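You operate a simulated robot arm through the tools that you are given. There is no shell and no other tool.

You run a simulated robot arm. Do the job below in one go: nothing can be reset, and whatever is moved stays where it is left.

JOB
Give the vial in the green holder one 2 ml shot of water.
Fine: set the red dose knob and swing the spout over first; spout aside after, then rest the black bung on the vial; leave the other vials alone. Where these are worked on the way, their far stop is far enough and under half their travel is too little: white spout.
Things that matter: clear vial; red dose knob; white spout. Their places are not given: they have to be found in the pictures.

It is judged by the outcome, as a careful person would: the job done as asked, and still so three seconds after it is handed in. It fails if anything else is knocked over, pushed out of place, dropped, spilled or broken.

ROBOT AND FRAMES
A 7-joint arm with a four-finger gripper, fixed in place. Base frame: the origin is on the floor under the middle of its stand, x ahead of it, y to its left, z up; the work surface is at about z = 80. Lengths are in cm, angles in rad, forces in N, time in s.
It reaches about 122.3 cm from its shoulder. Its first joint turns from -1.204 to 3.002 rad. Payload 3.67 kg.
The tool frame sits at the grasp point between the pads (the TCP): z along the fingers, y along the line on which they close. The tips reach 2.8 cm beyond it. The gripper opens to 11.2 cm; its body begins 7.3 cm behind the TCP.
Orientation is told as [roll, pitch, yaw] about the base's x, y, z axes, in that order, counted from this pose: with the fingers straight down and closing along the base's y, the tool's x points along the base's -x, its y along +y and its z along -z.

CONTROLS
- The arm moves only by the tool play_rows. Its argument "plan" is a list of rows, each an object (a shift or turn left out is 0, a gripper value left out holds the last) with "offset": the shift along the base's x, y, z in cm, a list of three; "rotation": the turn, a rotation vector about the base's x, y, z in rad, a list of three. In form: [{"offset": [dx, dy, dz], "rotation": [ax, ay, az]}, ...]. A call has 1 to 20 rows; each row is the pose to reach, as a shift and turn from the pose commanded when the call began. "claw" is the opening in per cent of the stroke, from 0 (shut) to 100 (fully open), set as the call begins (left out, the last holds). Each row takes 0.2 s and may step no farther than 5 cm and 0.15 rad from the row before; otherwise, or with a gripper value out of range, the whole call is refused. Where a pose cannot be reached the arm comes as near as it can. A force on the tool above 40 N (or 10 N above the force at the start of the call, whichever is more), or a blocked arm, ends the call early, and 0.2 s more pass. The fingers move at their own pace (about 10.25 cm/s each) and stop on an object; they squeeze with about 38 N. The grip force told is the motor's: it shows also when the fingers shut on nothing. Time passes only in rows, and 0.2 s behind the last, so rows that repeat a pose let the fingers close. The reply holds the time, the measured pose of the TCP, the force on the tool along the base axes, the opening and the grip force, in the units named above and with some noise, with the torque about the TCP (base axes, N m) and any sound that the robot's microphone picked up, and new pictures: "views" is both (left out), scene, wrist or none.
- Cameras (640 x 400 px; columns grow to the right, rows downward): "scene" is fixed at [21.88, -50.26, 147.76]; the picture's right is [0.55, -0.84, 0.00], its down [-0.32, -0.21, -0.92] and it looks along [0.77, 0.51, -0.38] (base axes); focal length 244 px, centre (320, 200). "wrist" rides on the gripper at [6, -1.8, -10.4] in the tool frame; the picture's right is [0.29, 0.96, 0.00], its down [-0.80, 0.24, -0.55] and it looks along [-0.53, 0.16, 0.83] (tool axes); focal length 234 px, centre (320, 200).
- lift_body(by): slides the trunk up (or, below 0, down) by that many cm; the arm rides with it, the base frame stays. It gives what a move gives, with no picture.
- locate(camera, pixels): for up to 12 pixels [column, row] of the newest picture of that camera ("zoom" is the newest enlarged one), the place [x, y, z] in the base frame of the surface seen there, good to about 0.3 cm. No time passes.
- zoom(camera, box): a new picture of the part [left, top, right, bottom] of that camera's present view, enlarged. No time passes.
- hand_in(): hands the job in; it is judged then, once.

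Open the gripper and draw the arm clear of the work before you hand the job in, unless the task says otherwise.

The tools are called after "Request:" as name(argument=value, ...) on one line, values as JSON. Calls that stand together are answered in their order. play_rows: Moves the arm, as the interface text tells. Its arguments: {"type":"object","properties":{"plan":{"type":"array","items":{"type":"object","properties":{"offset":{"type":"array","items":{"type":"number"}},"rotation":{"type":"array","items":{"type":"number"}}}}},"claw":{"type":"number"},"views":{"type":"string","enum":["both","scene","wrist","none"]}},"required":["plan"]} The other tools are called the same way: lift_body (by) moves the trunk up or down; locate (camera, pixels) gives the place of the surface under pixels of a picture; zoom (camera, box) takes an enlarged picture of a part of a camera's view; hand_in () hands the job in.

At the start:

```text
t: 0.0
position: [52.84, -8.33, 140.62]
tool_rot: [-0.001, -0.002, 0.001]
force: [-0.4, -0.7, -0.3]
wrist_torque: [-0.03, -0.01, 0.0]
grip_width: 11.17
gripper_force: 0.1
trunk travel left (down, up): [-65.0, 19.0]
```

scene: 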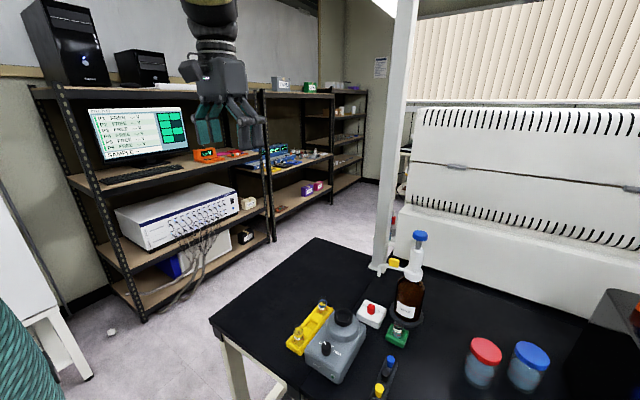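
wrist: 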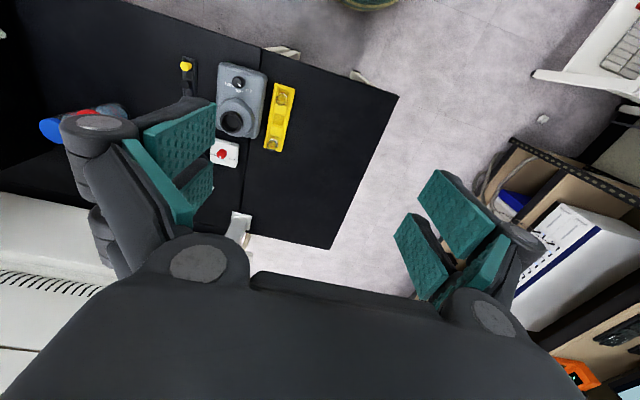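

The scene shows a bench with a bottle dispenser (blue top at about (419,236)), a green holder near (397,335), a white box with a red knob at (370,312), a yellow holder, and a grey device. I'll zoom in to see the details.

Request:
zoom(camera="scene", box=[340, 220, 460, 295])

Request:
zoom(camera="scene", box=[270, 285, 430, 400])

Request:
zoom(camera="wrist", box=[160, 40, 320, 260])

```text
5.33 times, centred on (400, 258) of scene
```

zoom: 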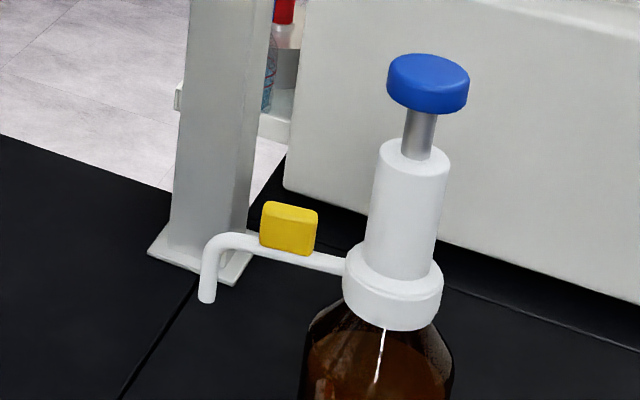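

```text
3.48 times, centred on (350, 342) of scene
```

zoom: 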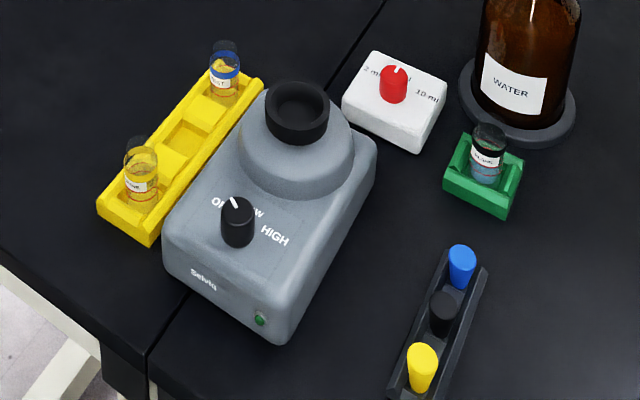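

```text
1.82 times, centred on (240, 150) of wrist
```

zoom: 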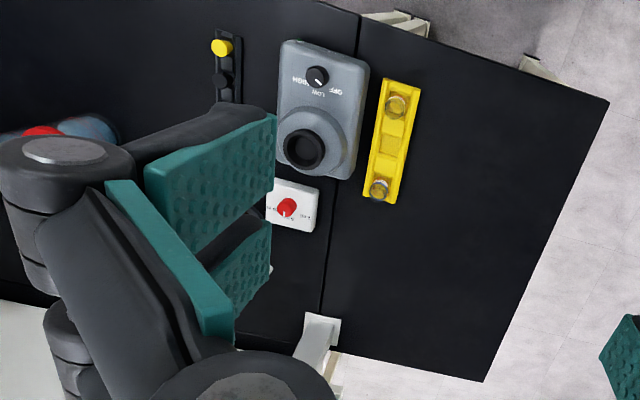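

I'll zoom in on the dose box, the green holder and the bung rack to read their labels and pointer.

Request:
zoom(camera="scene", box=[350, 292, 390, 332])

Request:
zoom(camera="scene", box=[375, 305, 425, 355])

Request:
zoom(camera="scene", box=[360, 340, 410, 400])

Request:
zoom(camera="wrist", box=[200, 120, 250, 180])

Request:
locate(camera="scene", pixels=[[370, 307], [362, 316], [380, 325], [366, 303], [384, 313], [419, 236], [394, 263], [380, 268], [397, 328], [389, 358], [386, 368], [380, 388]])

```text
10.00 times, centred on (370, 312) of scene
```

zoom: 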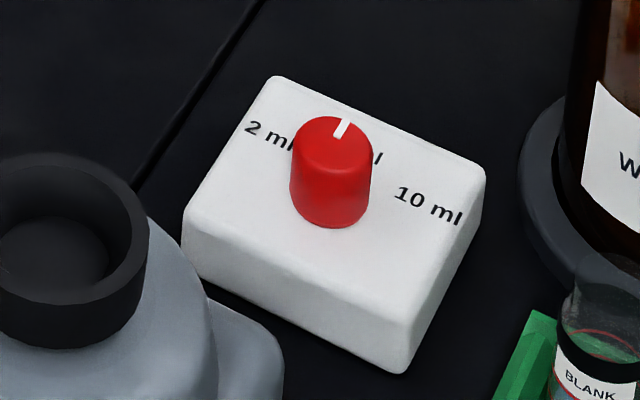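

```text
8.00 times, centred on (400, 330) of scene
```

zoom: 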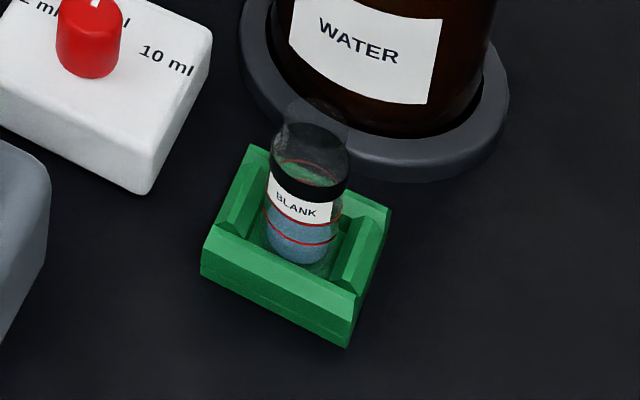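

```text
6.67 times, centred on (385, 370) of scene
```

zoom: 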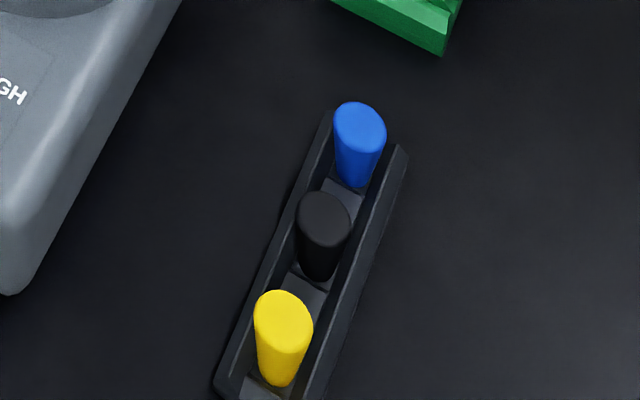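

```text
6.67 times, centred on (225, 150) of wrist
```

zoom: 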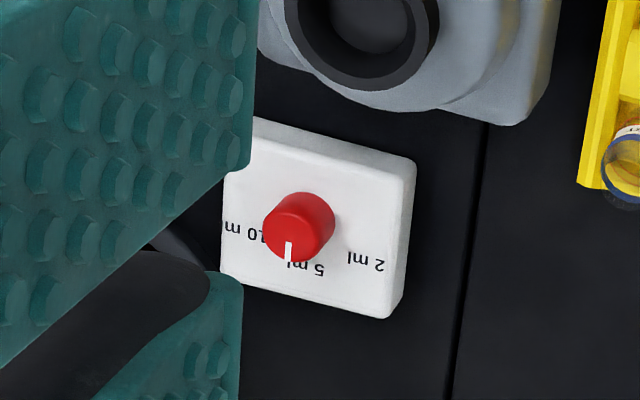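

```text
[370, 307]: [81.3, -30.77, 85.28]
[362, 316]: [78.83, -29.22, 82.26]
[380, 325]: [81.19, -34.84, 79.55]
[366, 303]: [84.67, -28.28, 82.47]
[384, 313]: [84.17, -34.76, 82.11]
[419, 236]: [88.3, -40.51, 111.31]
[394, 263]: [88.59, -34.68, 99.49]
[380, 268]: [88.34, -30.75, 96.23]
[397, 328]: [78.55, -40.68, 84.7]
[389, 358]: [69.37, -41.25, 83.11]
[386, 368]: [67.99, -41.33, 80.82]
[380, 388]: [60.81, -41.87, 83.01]
```

The pointer of the red knob is now near 5 ml, the vial mouth is near (78.5,-40.7), and the spout points toward +y with a yellow tab on it. I'll locate more points to build a map of the obstacles.

Request:
locate(camera="scene", pixels=[[344, 311], [344, 320], [336, 318], [352, 319], [362, 325], [315, 330], [330, 350], [328, 340], [296, 335], [322, 303], [325, 312], [408, 325]])

Request:
zoom(camera="scene", box=[375, 225, 435, 285])

```text
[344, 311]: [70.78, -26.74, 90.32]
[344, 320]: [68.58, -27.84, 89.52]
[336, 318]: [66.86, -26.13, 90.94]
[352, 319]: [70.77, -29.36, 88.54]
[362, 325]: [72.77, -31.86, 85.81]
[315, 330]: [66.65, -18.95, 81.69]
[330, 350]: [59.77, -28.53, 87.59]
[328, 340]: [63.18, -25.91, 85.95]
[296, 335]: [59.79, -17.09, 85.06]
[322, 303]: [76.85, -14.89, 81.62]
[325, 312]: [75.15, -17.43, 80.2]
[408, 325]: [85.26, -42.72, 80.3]
```

```text
6.67 times, centred on (405, 255) of scene
```

zoom: 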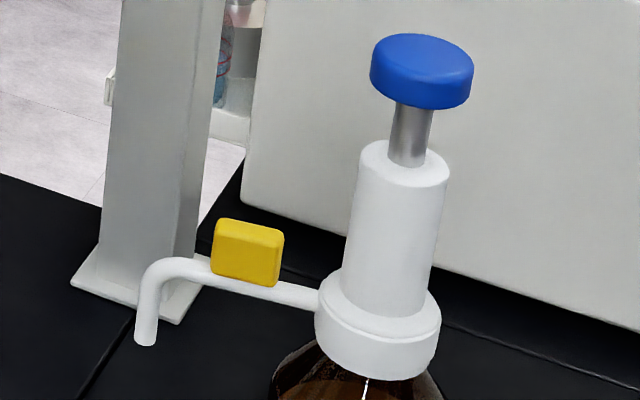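

Next I locate points on the dispenser in this zoom.

Request:
locate(camera="zoom", pixels=[[420, 50], [420, 95], [410, 130], [400, 175], [395, 230], [375, 340], [245, 235], [245, 265], [180, 275], [145, 335], [300, 295], [160, 200]])

Request:
zoom(camera="scene", box=[560, 260, 640, 400])

```text
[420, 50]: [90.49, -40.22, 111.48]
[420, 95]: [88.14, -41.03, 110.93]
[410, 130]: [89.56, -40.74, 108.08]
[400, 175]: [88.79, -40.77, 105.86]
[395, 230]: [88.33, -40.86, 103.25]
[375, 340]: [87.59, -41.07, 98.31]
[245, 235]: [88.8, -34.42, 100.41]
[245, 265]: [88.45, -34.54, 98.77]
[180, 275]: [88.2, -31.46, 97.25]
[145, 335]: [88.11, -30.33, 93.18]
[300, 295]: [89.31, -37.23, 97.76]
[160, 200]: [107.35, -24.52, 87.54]
```

```text
2.86 times, centred on (600, 330) of scene
```

zoom: 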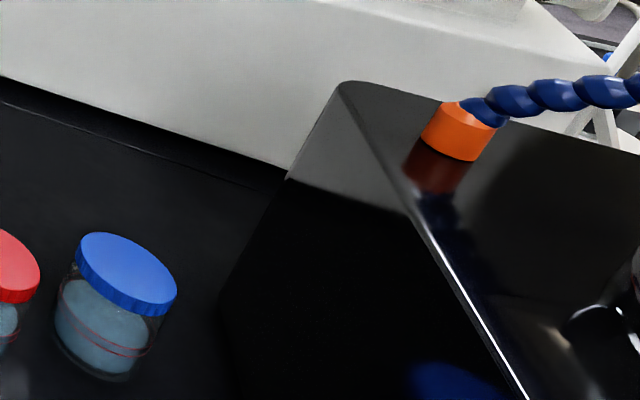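

The bottle axis works out at about (90.2,-40.5), the spout tip at about (88.5,-30.4,93), and the blue plunger top at z≈111.5. Before going in, I'll look at the gripper fingers to see their shape and thickness.

Request:
zoom(camera="scene", box=[170, 30, 290, 160])

Request:
play_rows(plan=[{"offset": [4, -3, -2]}, {"offset": [8, -6, -5]}, {"offset": [11, -9, -8]}, {"offset": [14, -12, -11]}, {"offset": [17, -15, -14]}, {"offset": [20, -18, -17]}, {"offset": [23, -20, -20]}, {"offset": [25, -22, -23]}], claw=40)

```text
3.08 times, centred on (230, 95) of scene
```

zoom: 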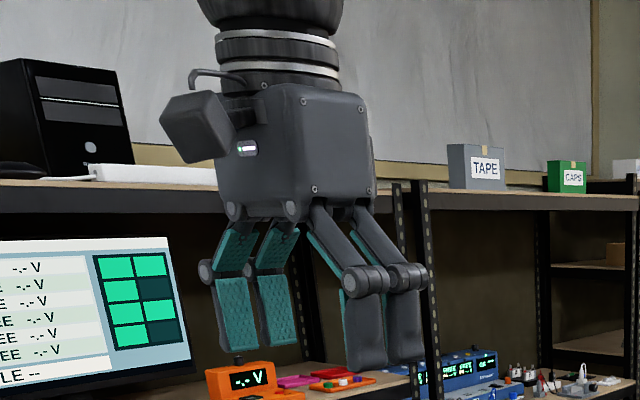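

```text
refused: row 1 steps farther than a row can; nothing moved
```

The first row was a little over the 5 cm step limit, so I'm splitting the same move into smaller steps toward a point above the knob.

Request:
play_rows(plan=[{"offset": [2.7, -2.2, -2.2]}, {"offset": [5.5, -4.4, -4.5]}, {"offset": [8.3, -6.6, -6.8]}, {"offset": [11, -9, -9]}, {"offset": [13.8, -11.2, -11.2]}, {"offset": [16.6, -13.4, -13.4]}, {"offset": [19.4, -15.6, -15.6]}, {"offset": [22.2, -18, -18]}, {"offset": [25, -20, -20.5]}, {"offset": [27, -22, -23]}], claw=40)

```text
t: 2.2
position: [80.08, -30.57, 117.52]
tool_rot: [0.003, 0.001, 0.001]
force: [0.2, 0.4, -0.3]
wrist_torque: [0.04, -0.03, -0.02]
grip_width: 4.48
gripper_force: 0.1
trunk travel left (down, up): [-65.0, 19.0]
```

scene: 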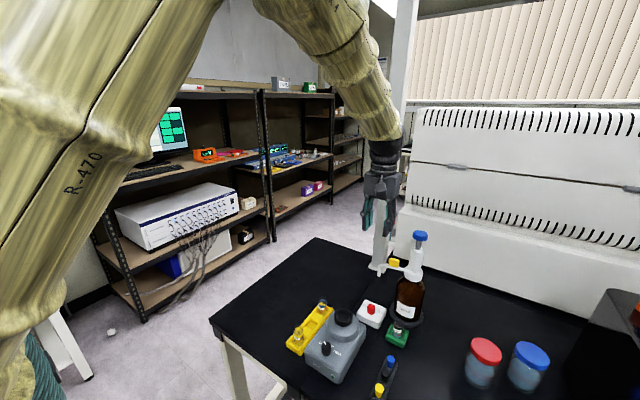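
wrist: 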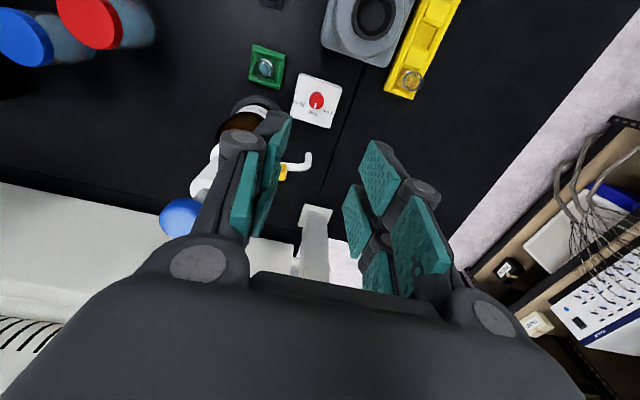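

The gripper is above the dose box, and the knob shows at (317,100) in the wrist view. I'll zoom to read the pointer and locate the knob and vial from above.

Request:
zoom(camera="wrist", box=[285, 65, 349, 135])

Request:
zoom(camera="wrist", box=[235, 35, 305, 105])

Request:
locate(camera="wrist", pixels=[[317, 100], [317, 94], [303, 75], [341, 85], [330, 127], [292, 116], [264, 62], [254, 46], [285, 55], [279, 88], [250, 84], [300, 168]])

```text
5.71 times, centred on (317, 100) of wrist
```

zoom: 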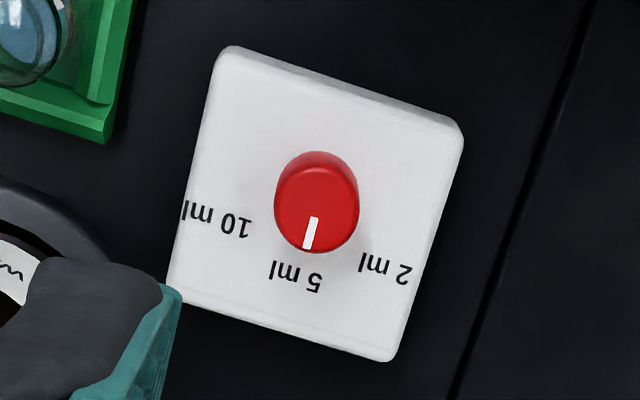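

```text
5.71 times, centred on (270, 70) of wrist
```

zoom: 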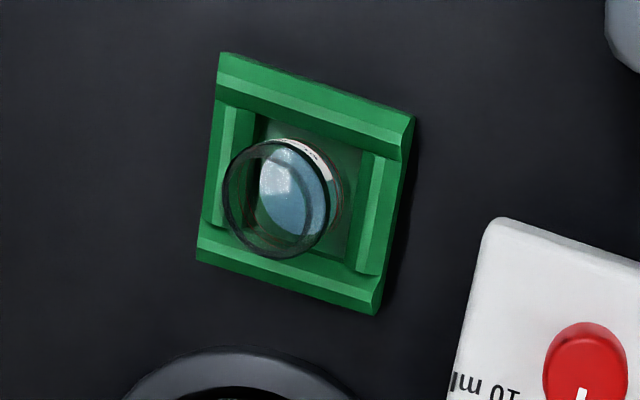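

```text
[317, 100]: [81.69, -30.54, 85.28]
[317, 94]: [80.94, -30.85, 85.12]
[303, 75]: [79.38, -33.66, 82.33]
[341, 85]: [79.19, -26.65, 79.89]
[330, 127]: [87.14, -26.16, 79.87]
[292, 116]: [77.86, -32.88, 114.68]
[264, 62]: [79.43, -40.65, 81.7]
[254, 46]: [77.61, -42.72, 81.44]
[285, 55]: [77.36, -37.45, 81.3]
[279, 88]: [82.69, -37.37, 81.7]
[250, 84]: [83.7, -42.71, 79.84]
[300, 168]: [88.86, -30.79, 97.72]
```

Seen from above, the pointer is at 5 ml, which is the +x direction, and 2 ml lies counter-clockwise of it. I'll locate the labels and the knob edges to get the angle.

Request:
zoom(camera="wrist", box=[285, 65, 349, 135])

Request:
locate(camera="zoom", pixels=[[310, 232], [316, 210], [275, 200], [357, 200], [316, 160], [308, 275], [287, 275], [372, 263], [400, 272], [240, 228], [200, 212], [316, 245]])

```text
5.71 times, centred on (317, 100) of wrist
```

zoom: 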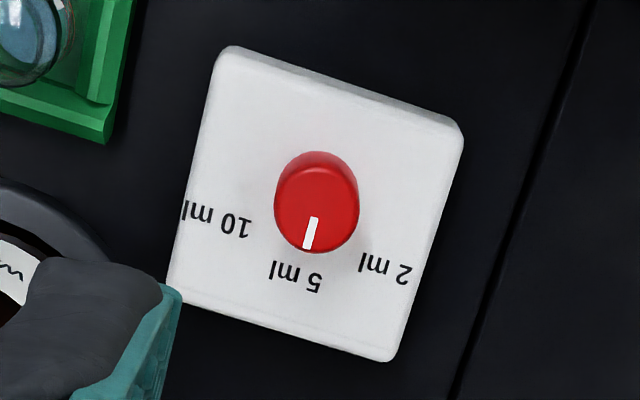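

```text
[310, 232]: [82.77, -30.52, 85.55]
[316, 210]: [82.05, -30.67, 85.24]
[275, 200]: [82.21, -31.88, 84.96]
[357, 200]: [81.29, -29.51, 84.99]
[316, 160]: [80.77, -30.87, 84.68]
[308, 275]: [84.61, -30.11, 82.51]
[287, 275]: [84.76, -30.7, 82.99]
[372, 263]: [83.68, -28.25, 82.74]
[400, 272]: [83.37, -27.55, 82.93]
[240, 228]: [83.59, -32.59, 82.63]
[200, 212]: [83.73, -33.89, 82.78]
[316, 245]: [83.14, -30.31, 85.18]
```

The knob centre is about (81.85,-30.7), 2.5 cm across with its top at z≈85.2, and the 2 ml label is about +57° from the present pointer. The spout would crowd the gripper while it turns the knob, so I'll swing the spout first. Before that I check the clearances behind it.

Request:
locate(camera="scene", pixels=[[440, 250], [480, 280], [540, 300], [460, 220], [376, 255], [370, 270], [385, 200], [400, 100], [500, 150], [430, 265], [445, 300], [412, 160]])

Request:
zoom(camera="wrist", box=[150, 80, 350, 280])

```text
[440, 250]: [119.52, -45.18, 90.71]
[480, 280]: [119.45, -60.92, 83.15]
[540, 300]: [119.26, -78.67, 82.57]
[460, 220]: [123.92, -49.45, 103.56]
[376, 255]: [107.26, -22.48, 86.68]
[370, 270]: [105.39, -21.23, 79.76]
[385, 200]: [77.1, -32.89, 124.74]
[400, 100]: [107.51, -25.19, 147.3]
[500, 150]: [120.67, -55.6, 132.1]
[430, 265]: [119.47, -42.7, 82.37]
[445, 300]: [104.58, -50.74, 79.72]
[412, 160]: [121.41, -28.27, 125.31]
```

```text
2.00 times, centred on (250, 180) of wrist
```

zoom: 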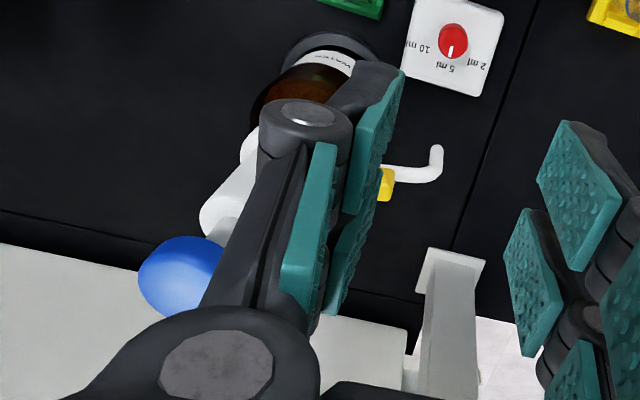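

Behind the spout it's clear: the wall is at x≈119 and the post at (107,-24). I'll shut the claw and go to (94,-31) above and behind the spout arm.

Request:
play_rows(plan=[{"offset": [4.5, 0, 0]}, {"offset": [9, 0, 0]}, {"offset": [13.9, -0.4, 0]}, {"offset": [13.9, -0.4, -4.5]}, {"offset": [13.9, -0.4, -9]}, {"offset": [13.9, -0.4, -9]}], claw=0)

```text
t: 3.6
position: [93.91, -30.73, 108.59]
tool_rot: [-0.001, 0.0, 0.0]
force: [0.8, 0.2, 0.9]
wrist_torque: [-0.03, -0.04, 0.0]
grip_width: 0.04
gripper_force: 35.7
trunk travel left (down, up): [-65.0, 19.0]
```

scene: 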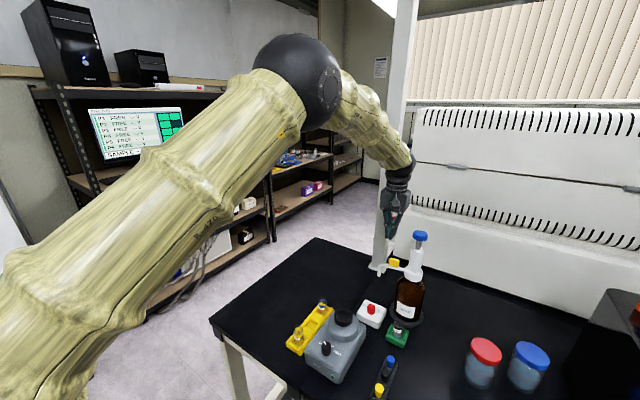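
wrist: 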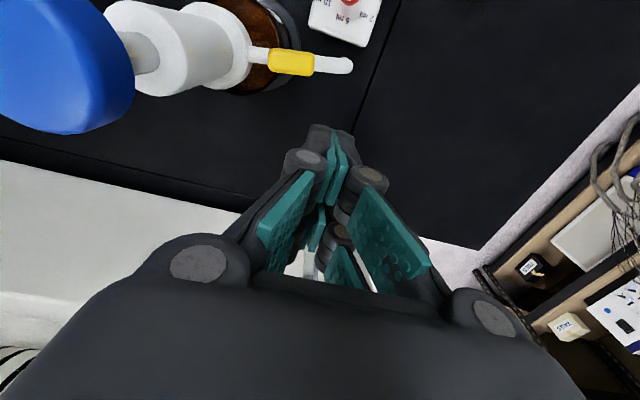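

The shut fingers are at (335,155) in the wrist view and the spout at (350,65) is clear of them. I'll descend behind the spout to TCP z≈98.

Request:
play_rows(plan=[{"offset": [0, 0, -4]}, {"offset": [0, 0, -8]}, {"offset": [0, 0, -10.5]}, {"offset": [0, 0, -10.5]}], claw=0)

```text
t: 4.6
position: [93.82, -30.83, 98.03]
tool_rot: [0.0, 0.0, 0.0]
force: [0.0, -0.1, -0.1]
wrist_torque: [-0.01, -0.01, -0.02]
grip_width: 0.0
gripper_force: 35.2
trunk travel left (down, up): [-65.0, 19.0]
```

scene: 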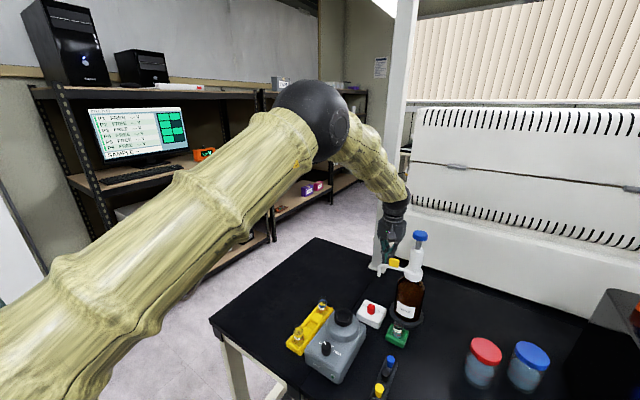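
wrist: 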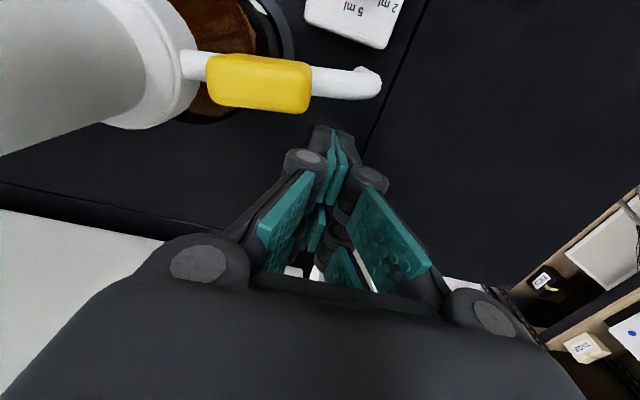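

The fingers are behind the arm at its outer end, with the spout tube in the wrist view running (190,65)→(378,82). I'll measure the tab and spout from here.

Request:
locate(camera="wrist", pixels=[[258, 70], [258, 100], [340, 82], [340, 70], [372, 80], [200, 65], [213, 70], [308, 85], [320, 130], [350, 135], [335, 160], [305, 155]])

Request:
zoom(camera="scene", box=[365, 200, 435, 300])

```text
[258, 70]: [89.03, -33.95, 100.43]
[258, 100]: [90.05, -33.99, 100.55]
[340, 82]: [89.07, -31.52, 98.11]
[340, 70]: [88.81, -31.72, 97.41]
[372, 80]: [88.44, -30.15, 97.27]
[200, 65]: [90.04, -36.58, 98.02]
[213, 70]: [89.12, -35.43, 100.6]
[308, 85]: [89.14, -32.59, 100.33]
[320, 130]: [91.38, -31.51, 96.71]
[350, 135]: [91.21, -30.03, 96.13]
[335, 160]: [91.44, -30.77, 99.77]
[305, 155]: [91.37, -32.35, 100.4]
```

```text
4.00 times, centred on (400, 250) of scene
```

zoom: 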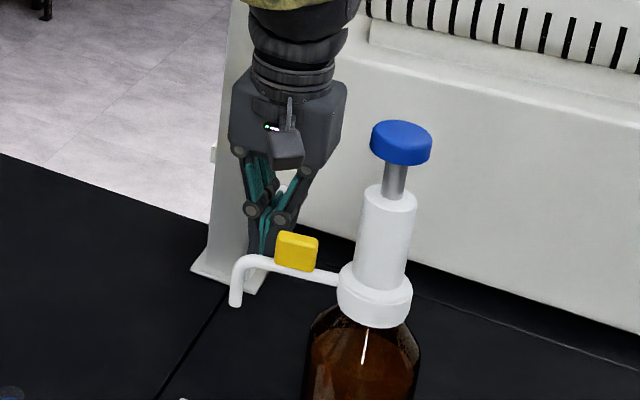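

The finger front face is at x≈91.4, with the tube at (88.8,-31.5) and the tab behind it. I'll start the swing, pushing the outer part of the arm along the arc about (90.6,-40.4) and turning the hand with it, then look again at about 20°.

Request:
play_rows(plan=[{"offset": [-1.15, 0.05, 0], "rotation": [0, 0, 0.1]}, {"offset": [-1.85, 0.05, 0], "rotation": [0, 0, 0.2]}, {"offset": [-2.4, 0.07, 0], "rotation": [0, 0, 0.24]}, {"offset": [-2.93, 0.09, 0], "rotation": [0, 0, 0.279]}, {"offset": [-3.61, 0.08, 0], "rotation": [0, 0, 0.349]}, {"offset": [-4.45, 0.0, 0], "rotation": [0, 0, 0.436]}, {"offset": [-5.29, -0.15, 0], "rotation": [0, 0, 0.524]}], claw=0)

```text
t: 6.2
position: [88.5, -30.95, 98.13]
tool_rot: [-0.002, 0.0, 0.526]
force: [-2.6, 1.2, -0.2]
wrist_torque: [-0.02, -0.07, -0.02]
grip_width: 0.0
gripper_force: 35.9
trunk travel left (down, up): [-65.0, 19.0]
```

scene: 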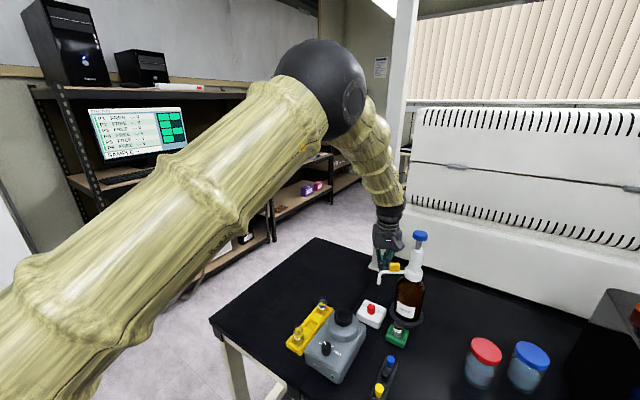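
wrist: 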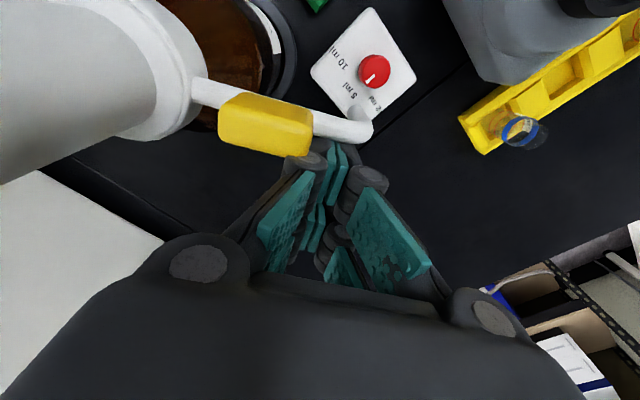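

The spout follows the fingers with light force (about 3 N), and contact is between the tab end and the bend in the wrist view. I'll continue the arc to about 160°.

Request:
play_rows(plan=[{"offset": [-0.82, -0.22, 0], "rotation": [0, 0, 0.087]}, {"offset": [-1.62, -0.51, 0], "rotation": [0, 0, 0.175]}, {"offset": [-2.39, -0.87, 0], "rotation": [0, 0, 0.262]}, {"offset": [-3.12, -1.3, 0], "rotation": [0, 0, 0.349]}, {"offset": [-3.82, -1.79, 0], "rotation": [0, 0, 0.436]}, {"offset": [-4.46, -2.34, 0], "rotation": [0, 0, 0.524]}, {"offset": [-5.06, -2.94, 0], "rotation": [0, 0, 0.611]}, {"offset": [-5.61, -3.59, 0], "rotation": [0, 0, 0.698]}], claw=0)

```text
t: 8.0
position: [82.88, -34.61, 97.87]
tool_rot: [0.0, 0.002, 1.225]
force: [0.0, 0.6, 0.2]
wrist_torque: [0.02, -0.01, -0.04]
grip_width: 0.01
gripper_force: 35.8
trunk travel left (down, up): [-65.0, 19.0]
```

scene: 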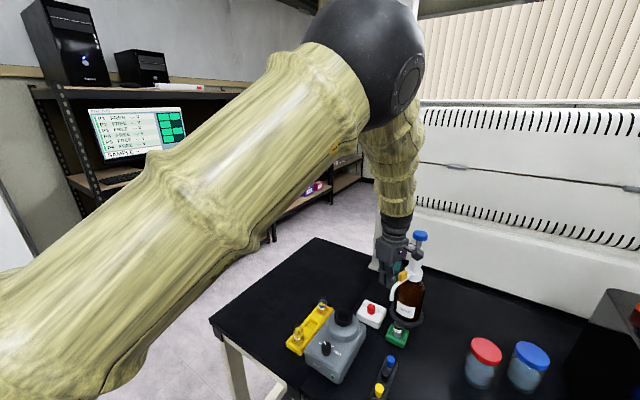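
wrist: 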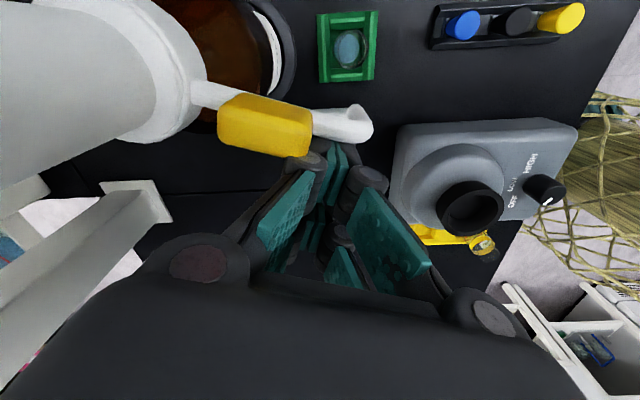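

The force is near zero and the spout is at about 160°. I'll go on gently to about 173°.

Request:
play_rows(plan=[{"offset": [-0.25, -0.35, 0], "rotation": [0, 0, 0.043]}, {"offset": [-0.48, -0.7, 0], "rotation": [0, 0, 0.087]}, {"offset": [-0.7, -1.07, 0], "rotation": [0, 0, 0.13]}, {"offset": [-0.91, -1.44, 0], "rotation": [0, 0, 0.175]}, {"offset": [-1.13, -1.9, 0], "rotation": [0, 0, 0.227]}], claw=0)

```text
t: 9.2
position: [81.79, -36.45, 98.09]
tool_rot: [0.001, 0.001, 1.452]
force: [1.2, -0.2, 0.4]
wrist_torque: [-0.02, 0.0, -0.02]
grip_width: 0.0
gripper_force: 36.0
trunk travel left (down, up): [-65.0, 19.0]
```

scene: 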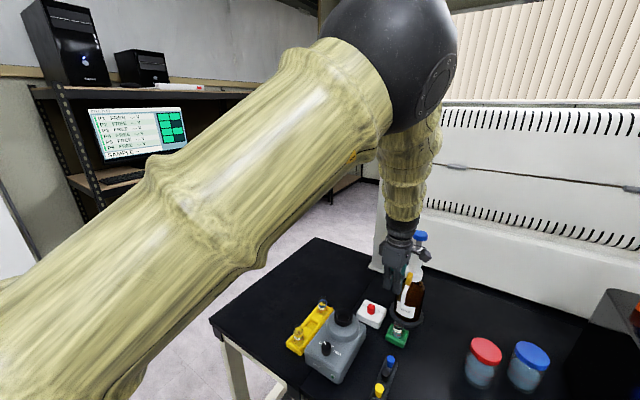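
wrist: 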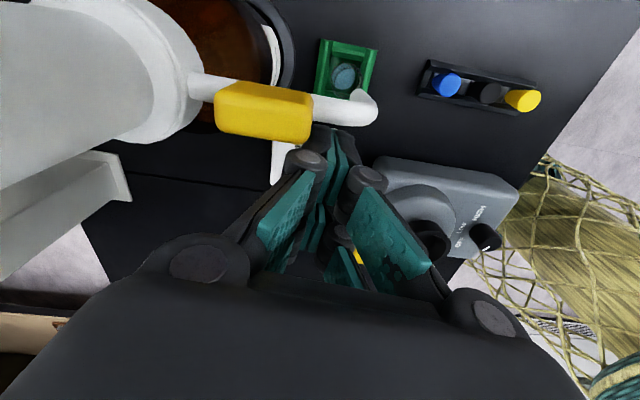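

The spout is nearly over the vial; the tip is at (365,105) in the wrist view and the vial at (345,78). I'll measure both, and zoom the scene view.

Request:
locate(camera="wrist", pixels=[[367, 108], [340, 108], [325, 108], [205, 85], [345, 62], [345, 72], [345, 90], [333, 75], [357, 75], [319, 42], [376, 50], [100, 80]])

Request:
zoom(camera="scene", box=[370, 220, 440, 360])

Request:
zoom(camera="wrist", box=[290, 20, 410, 160])

```text
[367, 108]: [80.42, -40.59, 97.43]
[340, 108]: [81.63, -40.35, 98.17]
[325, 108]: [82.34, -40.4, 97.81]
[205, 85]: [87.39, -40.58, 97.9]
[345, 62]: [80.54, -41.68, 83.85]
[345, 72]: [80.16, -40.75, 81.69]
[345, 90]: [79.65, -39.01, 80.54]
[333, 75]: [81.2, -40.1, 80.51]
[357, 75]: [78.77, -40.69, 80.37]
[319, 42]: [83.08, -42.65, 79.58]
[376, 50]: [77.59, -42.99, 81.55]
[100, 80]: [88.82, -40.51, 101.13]
```

```text
2.86 times, centred on (405, 290) of scene
```

zoom: 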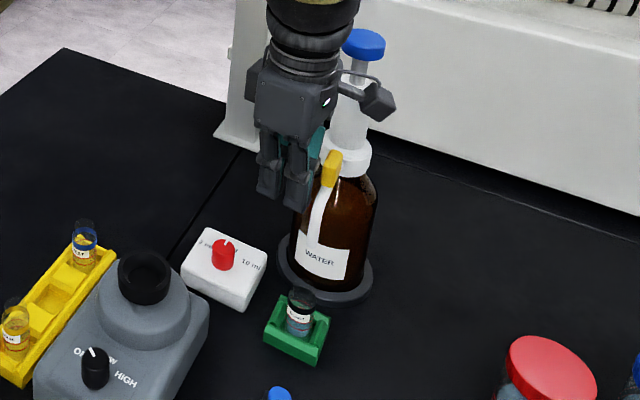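

```text
2.86 times, centred on (350, 90) of wrist
```

zoom: 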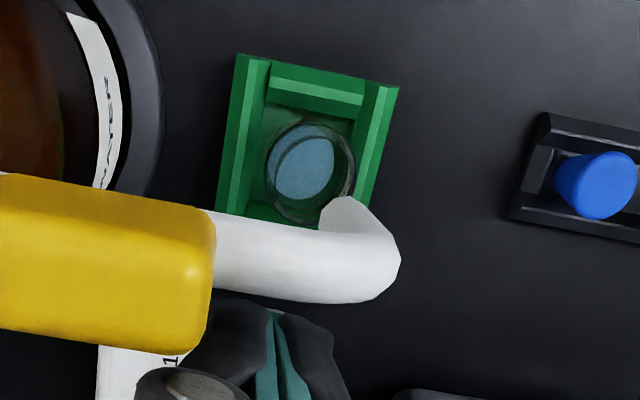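

The spout tube now lies along y≈-40.5 with its tip at about (80.1,-40.7), right over the vial mouth (about (80.1,-40.4)), and the force is near zero. I'll back the fingers off in +y and raise them, then go above the red knob with yaw back to 0.

Request:
locate(camera="scene", pixels=[[364, 328], [358, 322], [360, 330], [352, 340], [356, 312], [363, 333]])

Request:
play_rows(plan=[{"offset": [0, 1.0, 0]}, {"offset": [0, 2.5, 0]}, {"offset": [0, 4, 2], "rotation": [0, 0, -0.1]}, {"offset": [0, 5.3, 5], "rotation": [0, 0, -0.24]}, {"offset": [0, 5.5, 7], "rotation": [0, 0, -0.38]}, {"offset": [0, 5.5, 9], "rotation": [0, 0, -0.52]}, {"offset": [0, 5.5, 10], "rotation": [0, 0, -0.66]}, {"offset": [0, 5.5, 10], "rotation": [0, 0, -0.8]}, {"offset": [0, 5.5, 10], "rotation": [0, 0, -0.94]}, {"offset": [0, 5.5, 10], "rotation": [0, 0, -1.08]}, {"offset": [0, 5.5, 10], "rotation": [0, 0, -1.22]}, {"offset": [0, 5.5, 10], "rotation": [0, 0, -1.36]}, {"offset": [0, 5.5, 10], "rotation": [0, 0, -1.45]}, {"offset": [0, 5.5, 10], "rotation": [0, 0, -1.45]}], claw=0)

```text
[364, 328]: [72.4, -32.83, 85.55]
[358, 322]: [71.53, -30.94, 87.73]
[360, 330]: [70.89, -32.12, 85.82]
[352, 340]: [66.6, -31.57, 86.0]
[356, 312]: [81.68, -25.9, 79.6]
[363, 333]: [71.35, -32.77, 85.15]
```

```text
t: 12.2
position: [81.79, -31.1, 108.03]
tool_rot: [0.0, 0.001, -0.001]
force: [0.1, -0.3, -0.7]
wrist_torque: [-0.01, 0.0, 0.02]
grip_width: 0.01
gripper_force: 35.5
trunk travel left (down, up): [-65.0, 19.0]
```

scene: 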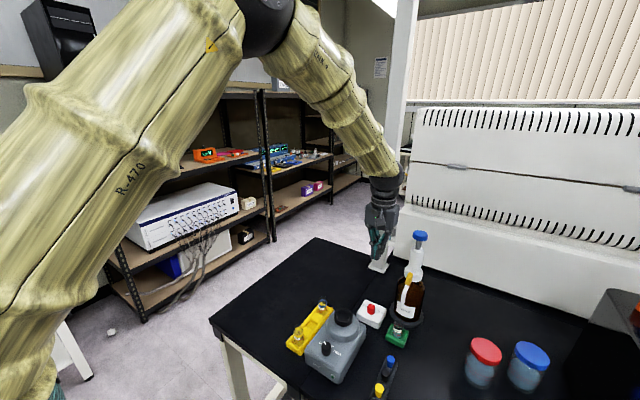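
wrist: 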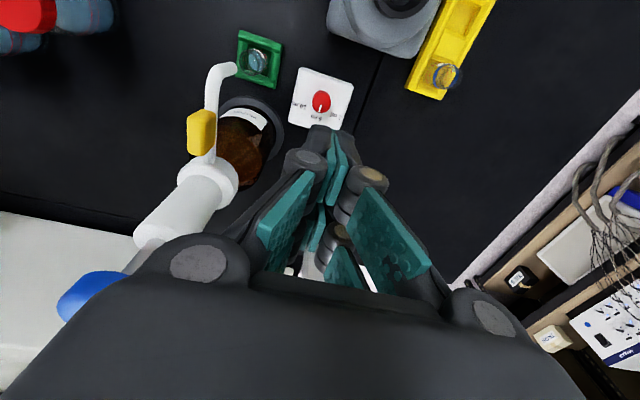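

The spout stays over the vial (wrist view (222,70) next to (258,58)). I'll zoom in on the knob from here to refine its centre.

Request:
zoom(camera="wrist", box=[280, 60, 360, 135])

Request:
zoom(camera="scene", box=[350, 225, 430, 345])

```text
5.33 times, centred on (320, 98) of wrist
```

zoom: 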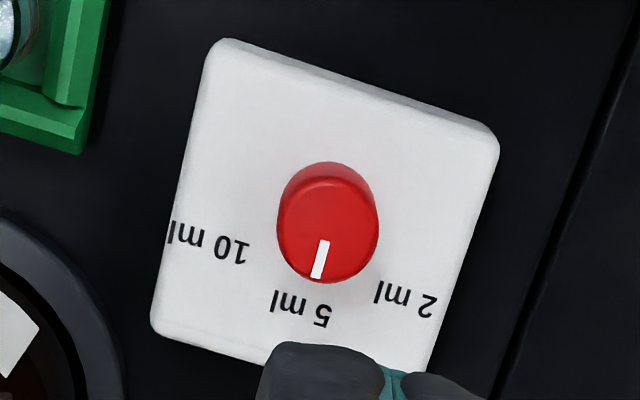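

```text
3.33 times, centred on (390, 285) of scene
```

zoom: 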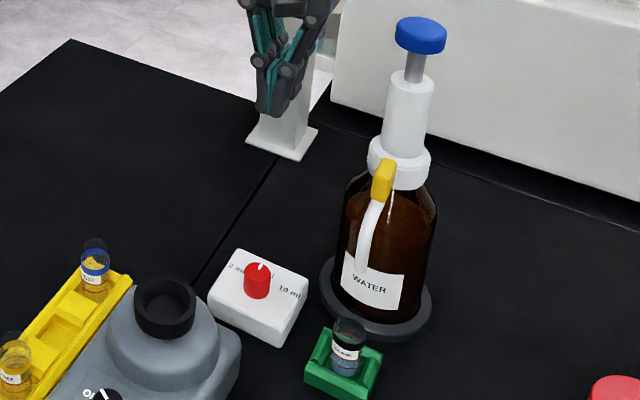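

The knob centre refines to about (82.0,-30.8) and the box is axis-aligned. 5 ml is at 0°, 2 ml at about +60° and 10 ml at about -57°. I'll open the claw to about 5 cm and come down over the knob, stopping a bit high to check.

Request:
play_rows(plan=[{"offset": [0.18, 0.2, 0]}, {"offset": [0.18, 0.2, -4.5]}, {"offset": [0.18, 0.2, -9]}, {"offset": [0.18, 0.2, -13]}, {"offset": [0.18, 0.2, -16]}, {"offset": [0.18, 0.2, -18.5]}, {"offset": [0.18, 0.2, -18.5]}], claw=45)

```text
t: 13.8
position: [82.03, -30.87, 89.65]
tool_rot: [0.0, 0.001, -0.001]
force: [0.7, 0.0, 0.6]
wrist_torque: [0.0, -0.02, 0.02]
grip_width: 5.04
gripper_force: 0.1
trunk travel left (down, up): [-65.0, 19.0]
```

scene: 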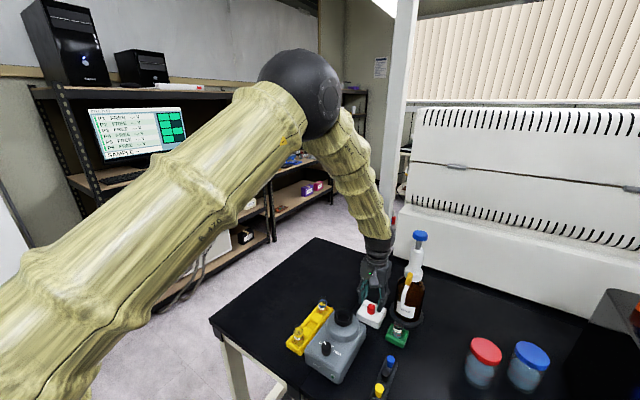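
wrist: 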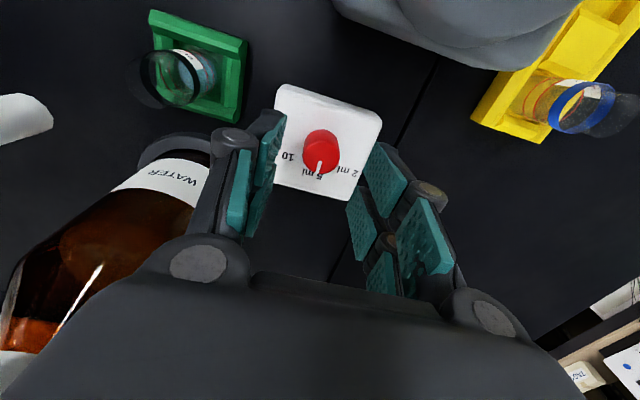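

The knob at (320,152) is centred between the open fingers. I'll lower 3.6 cm so the tips end just above the box top, then close gently on the knob.

Request:
play_rows(plan=[{"offset": [0, 0, -1.5]}, {"offset": [0, 0, -2.8]}, {"offset": [0, 0, -3.5]}, {"offset": [0, 0, -3.6]}], claw=45)

```text
t: 14.8
position: [81.98, -30.74, 86.0]
tool_rot: [0.001, 0.0, 0.0]
force: [-1.0, 0.5, 0.0]
wrist_torque: [-0.04, 0.01, 0.02]
grip_width: 5.05
gripper_force: 0.0
trunk travel left (down, up): [-65.0, 19.0]
```

scene: 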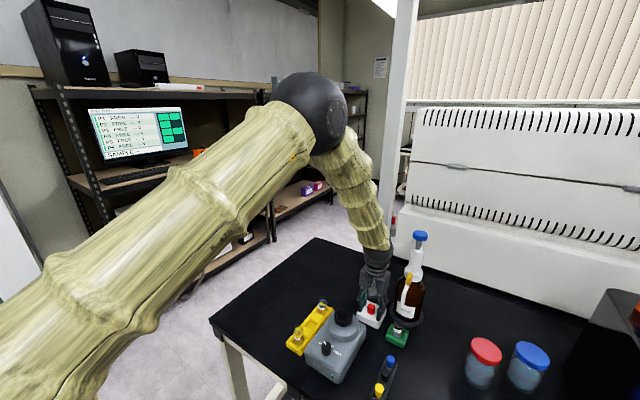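
wrist: 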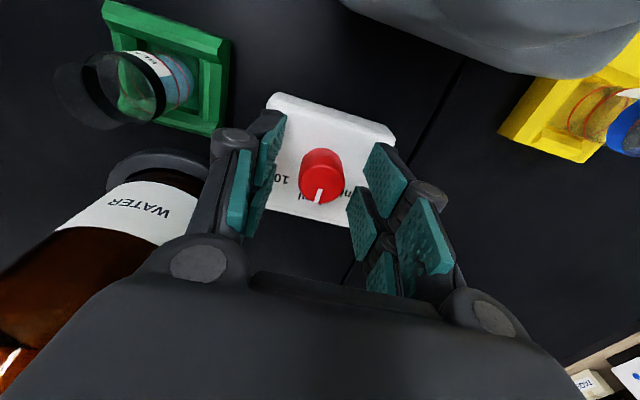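

The fingers are around the knob at z≈86 with no contact force. I'll close on it now.

Request:
play_rows(plan=[{"offset": [0, 0, 0]}, {"offset": [0, 0, 0]}, {"offset": [0, 0, 0]}], claw=10)

```text
t: 15.6
position: [82.06, -30.77, 85.9]
tool_rot: [0.0, 0.002, -0.002]
force: [1.5, 8.0, -3.5]
wrist_torque: [0.22, -0.39, 0.0]
grip_width: 2.39
gripper_force: 45.4
trunk travel left (down, up): [-65.0, 19.0]
```

scene: 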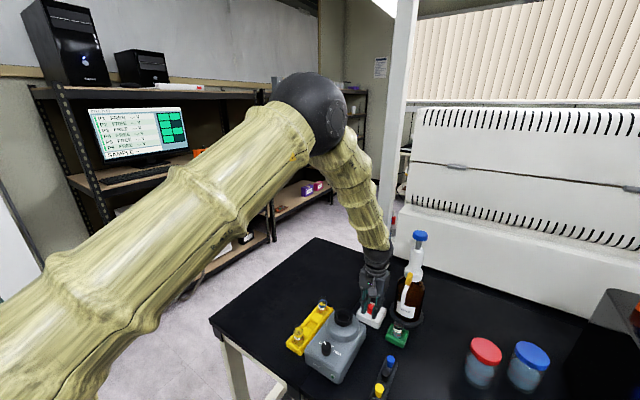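
wrist: 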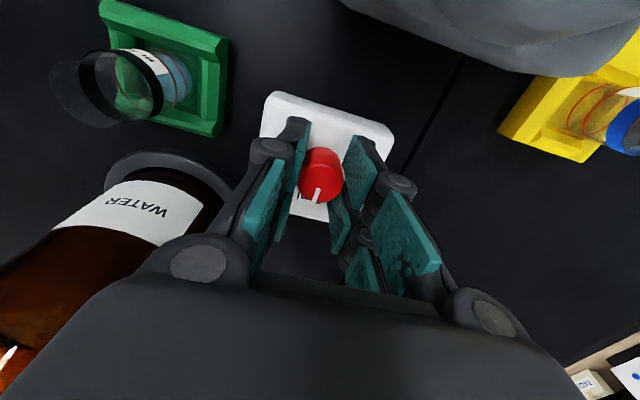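

The knob is gripped at 2.4 cm with a small side load of 8 N in +y, so I'll add a slight +y shift. I'll turn counter-clockwise by about 0.55 rad first and check.

Request:
play_rows(plan=[{"offset": [0, 0.08, 0], "rotation": [0, 0, 0.08]}, {"offset": [0, 0.1, 0], "rotation": [0, 0, 0.18]}, {"offset": [0, 0.1, 0], "rotation": [0, 0, 0.28]}, {"offset": [0, 0.1, 0], "rotation": [0, 0, 0.38]}, {"offset": [0, 0.1, 0], "rotation": [0, 0, 0.48]}, {"offset": [0, 0.1, 0], "rotation": [0, 0, 0.55]}], claw=10)

```text
t: 17.0
position: [82.01, -30.72, 86.05]
tool_rot: [-0.001, 0.0, 0.551]
force: [5.1, -3.2, 0.8]
wrist_torque: [-0.02, 0.06, -0.03]
grip_width: 2.38
gripper_force: 45.0
trunk travel left (down, up): [-65.0, 19.0]
```

scene: 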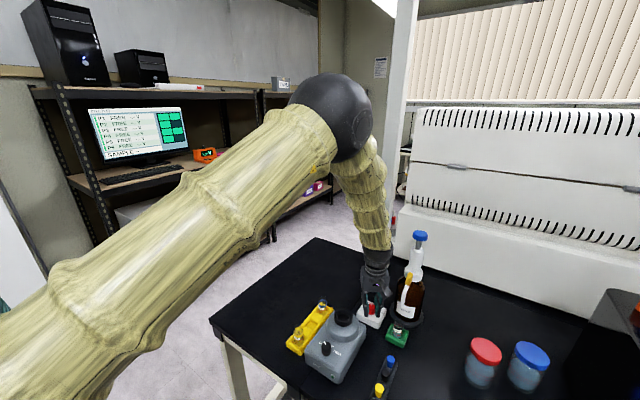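
wrist: 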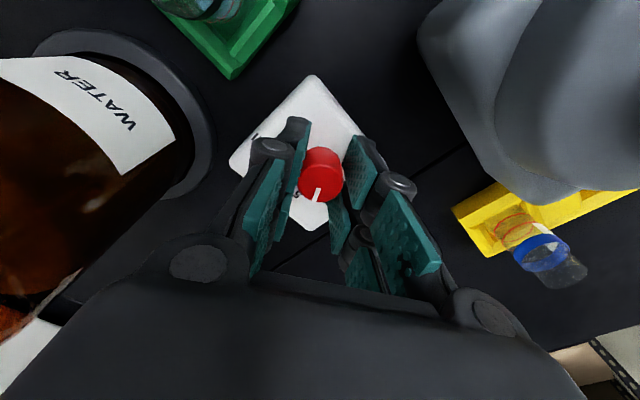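

The knob turns with the hand (the pointer stays at (317,195) in the wrist view) and the box stays put. I'll continue to about 1.05 rad in total, watching for a stop.

Request:
play_rows(plan=[{"offset": [0.05, -0.03, 0], "rotation": [0, 0, 0.1]}, {"offset": [0.06, -0.04, 0], "rotation": [0, 0, 0.2]}, {"offset": [0.06, -0.04, 0], "rotation": [0, 0, 0.3]}, {"offset": [0.06, -0.04, 0], "rotation": [0, 0, 0.4]}, {"offset": [0.06, -0.04, 0], "rotation": [0, 0, 0.47]}, {"offset": [0.06, -0.04, 0], "rotation": [0, 0, 0.5]}], claw=10)

```text
t: 18.4
position: [82.05, -30.63, 85.86]
tool_rot: [0.002, 0.0, 1.05]
force: [2.8, -3.5, 1.1]
wrist_torque: [-0.18, 0.2, 0.04]
grip_width: 2.38
gripper_force: 45.4
trunk travel left (down, up): [-65.0, 19.0]
```

scene: 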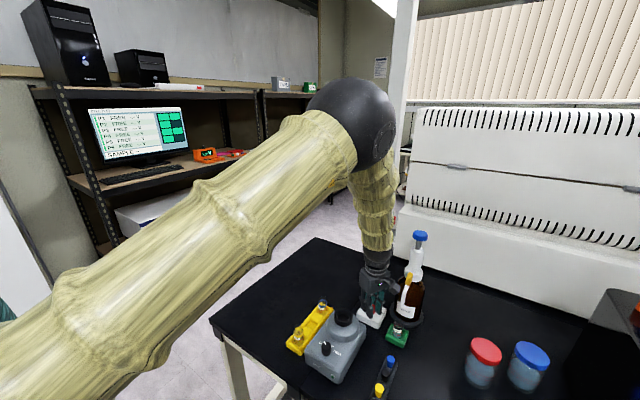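
wrist: 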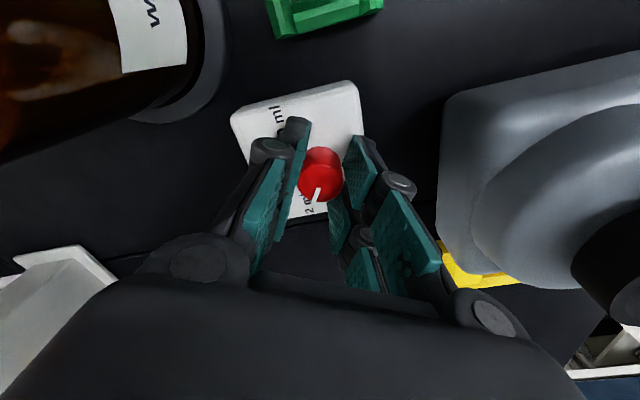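

The pointer is now next to "2 ml" at (312,205) and there's hardly any torque. I'll zoom to check the alignment.

Request:
zoom(camera="wrist", box=[270, 130, 370, 230])

Request:
zoom(camera="scene", box=[345, 285, 405, 345])

```text
4.00 times, centred on (320, 180) of wrist
```

zoom: 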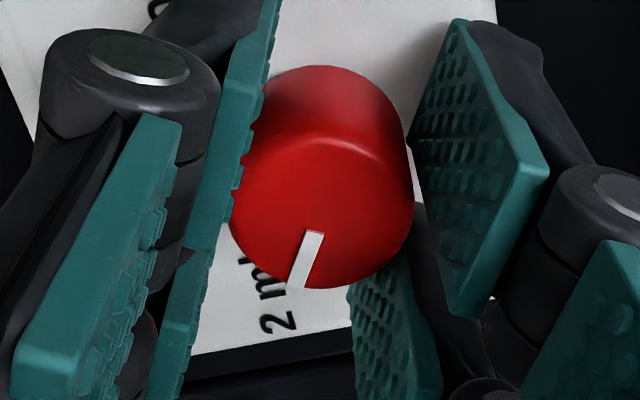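

```text
6.67 times, centred on (375, 315) of scene
```

zoom: 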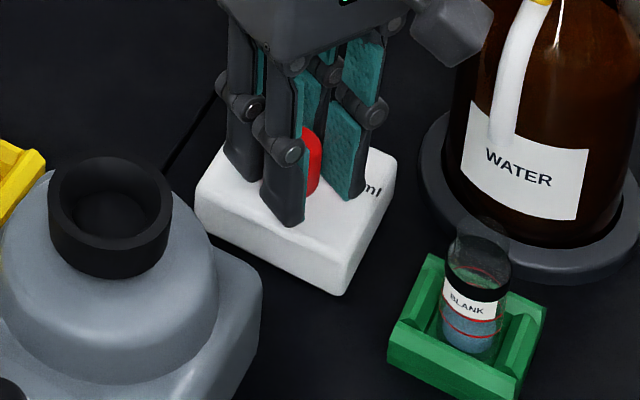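

The pointer computes to about 60–62°, lined up with the 2 ml label at about 59–62°. I'll open the claw and raise straight up.

Request:
play_rows(plan=[{"offset": [0, 0, 0]}, {"offset": [0, 0, 0]}, {"offset": [0, 0, 1.5]}, {"offset": [0, 0, 4]}, {"offset": [0, 0, 8]}, {"offset": [0, 0, 12.5]}, {"offset": [0, 0, 17]}, {"offset": [0, 0, 21]}], claw=45)

```text
t: 20.2
position: [81.98, -30.55, 107.08]
tool_rot: [0.0, 0.001, 1.049]
force: [-0.7, 0.3, 0.1]
wrist_torque: [0.01, -0.05, -0.02]
grip_width: 5.04
gripper_force: 0.0
trunk travel left (down, up): [-65.0, 19.0]
```

scene: 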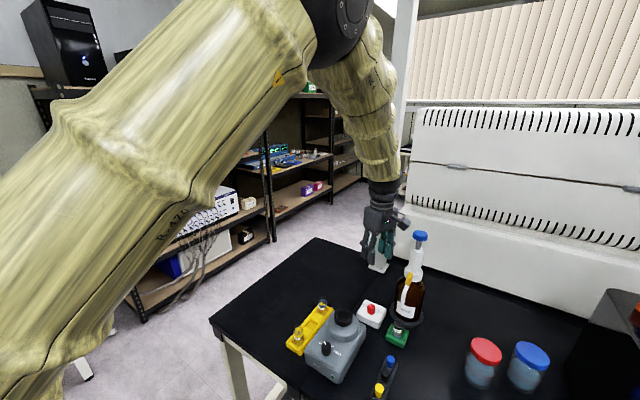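
wrist: 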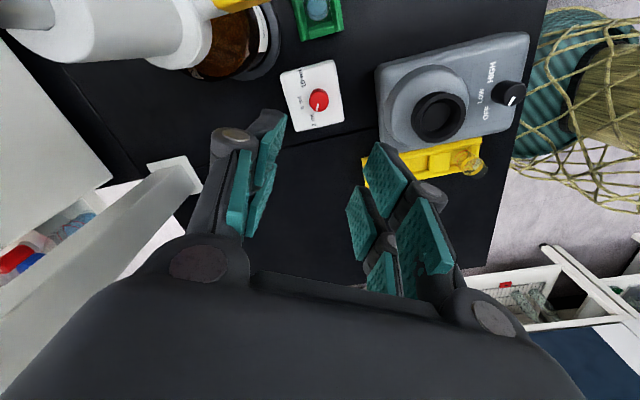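

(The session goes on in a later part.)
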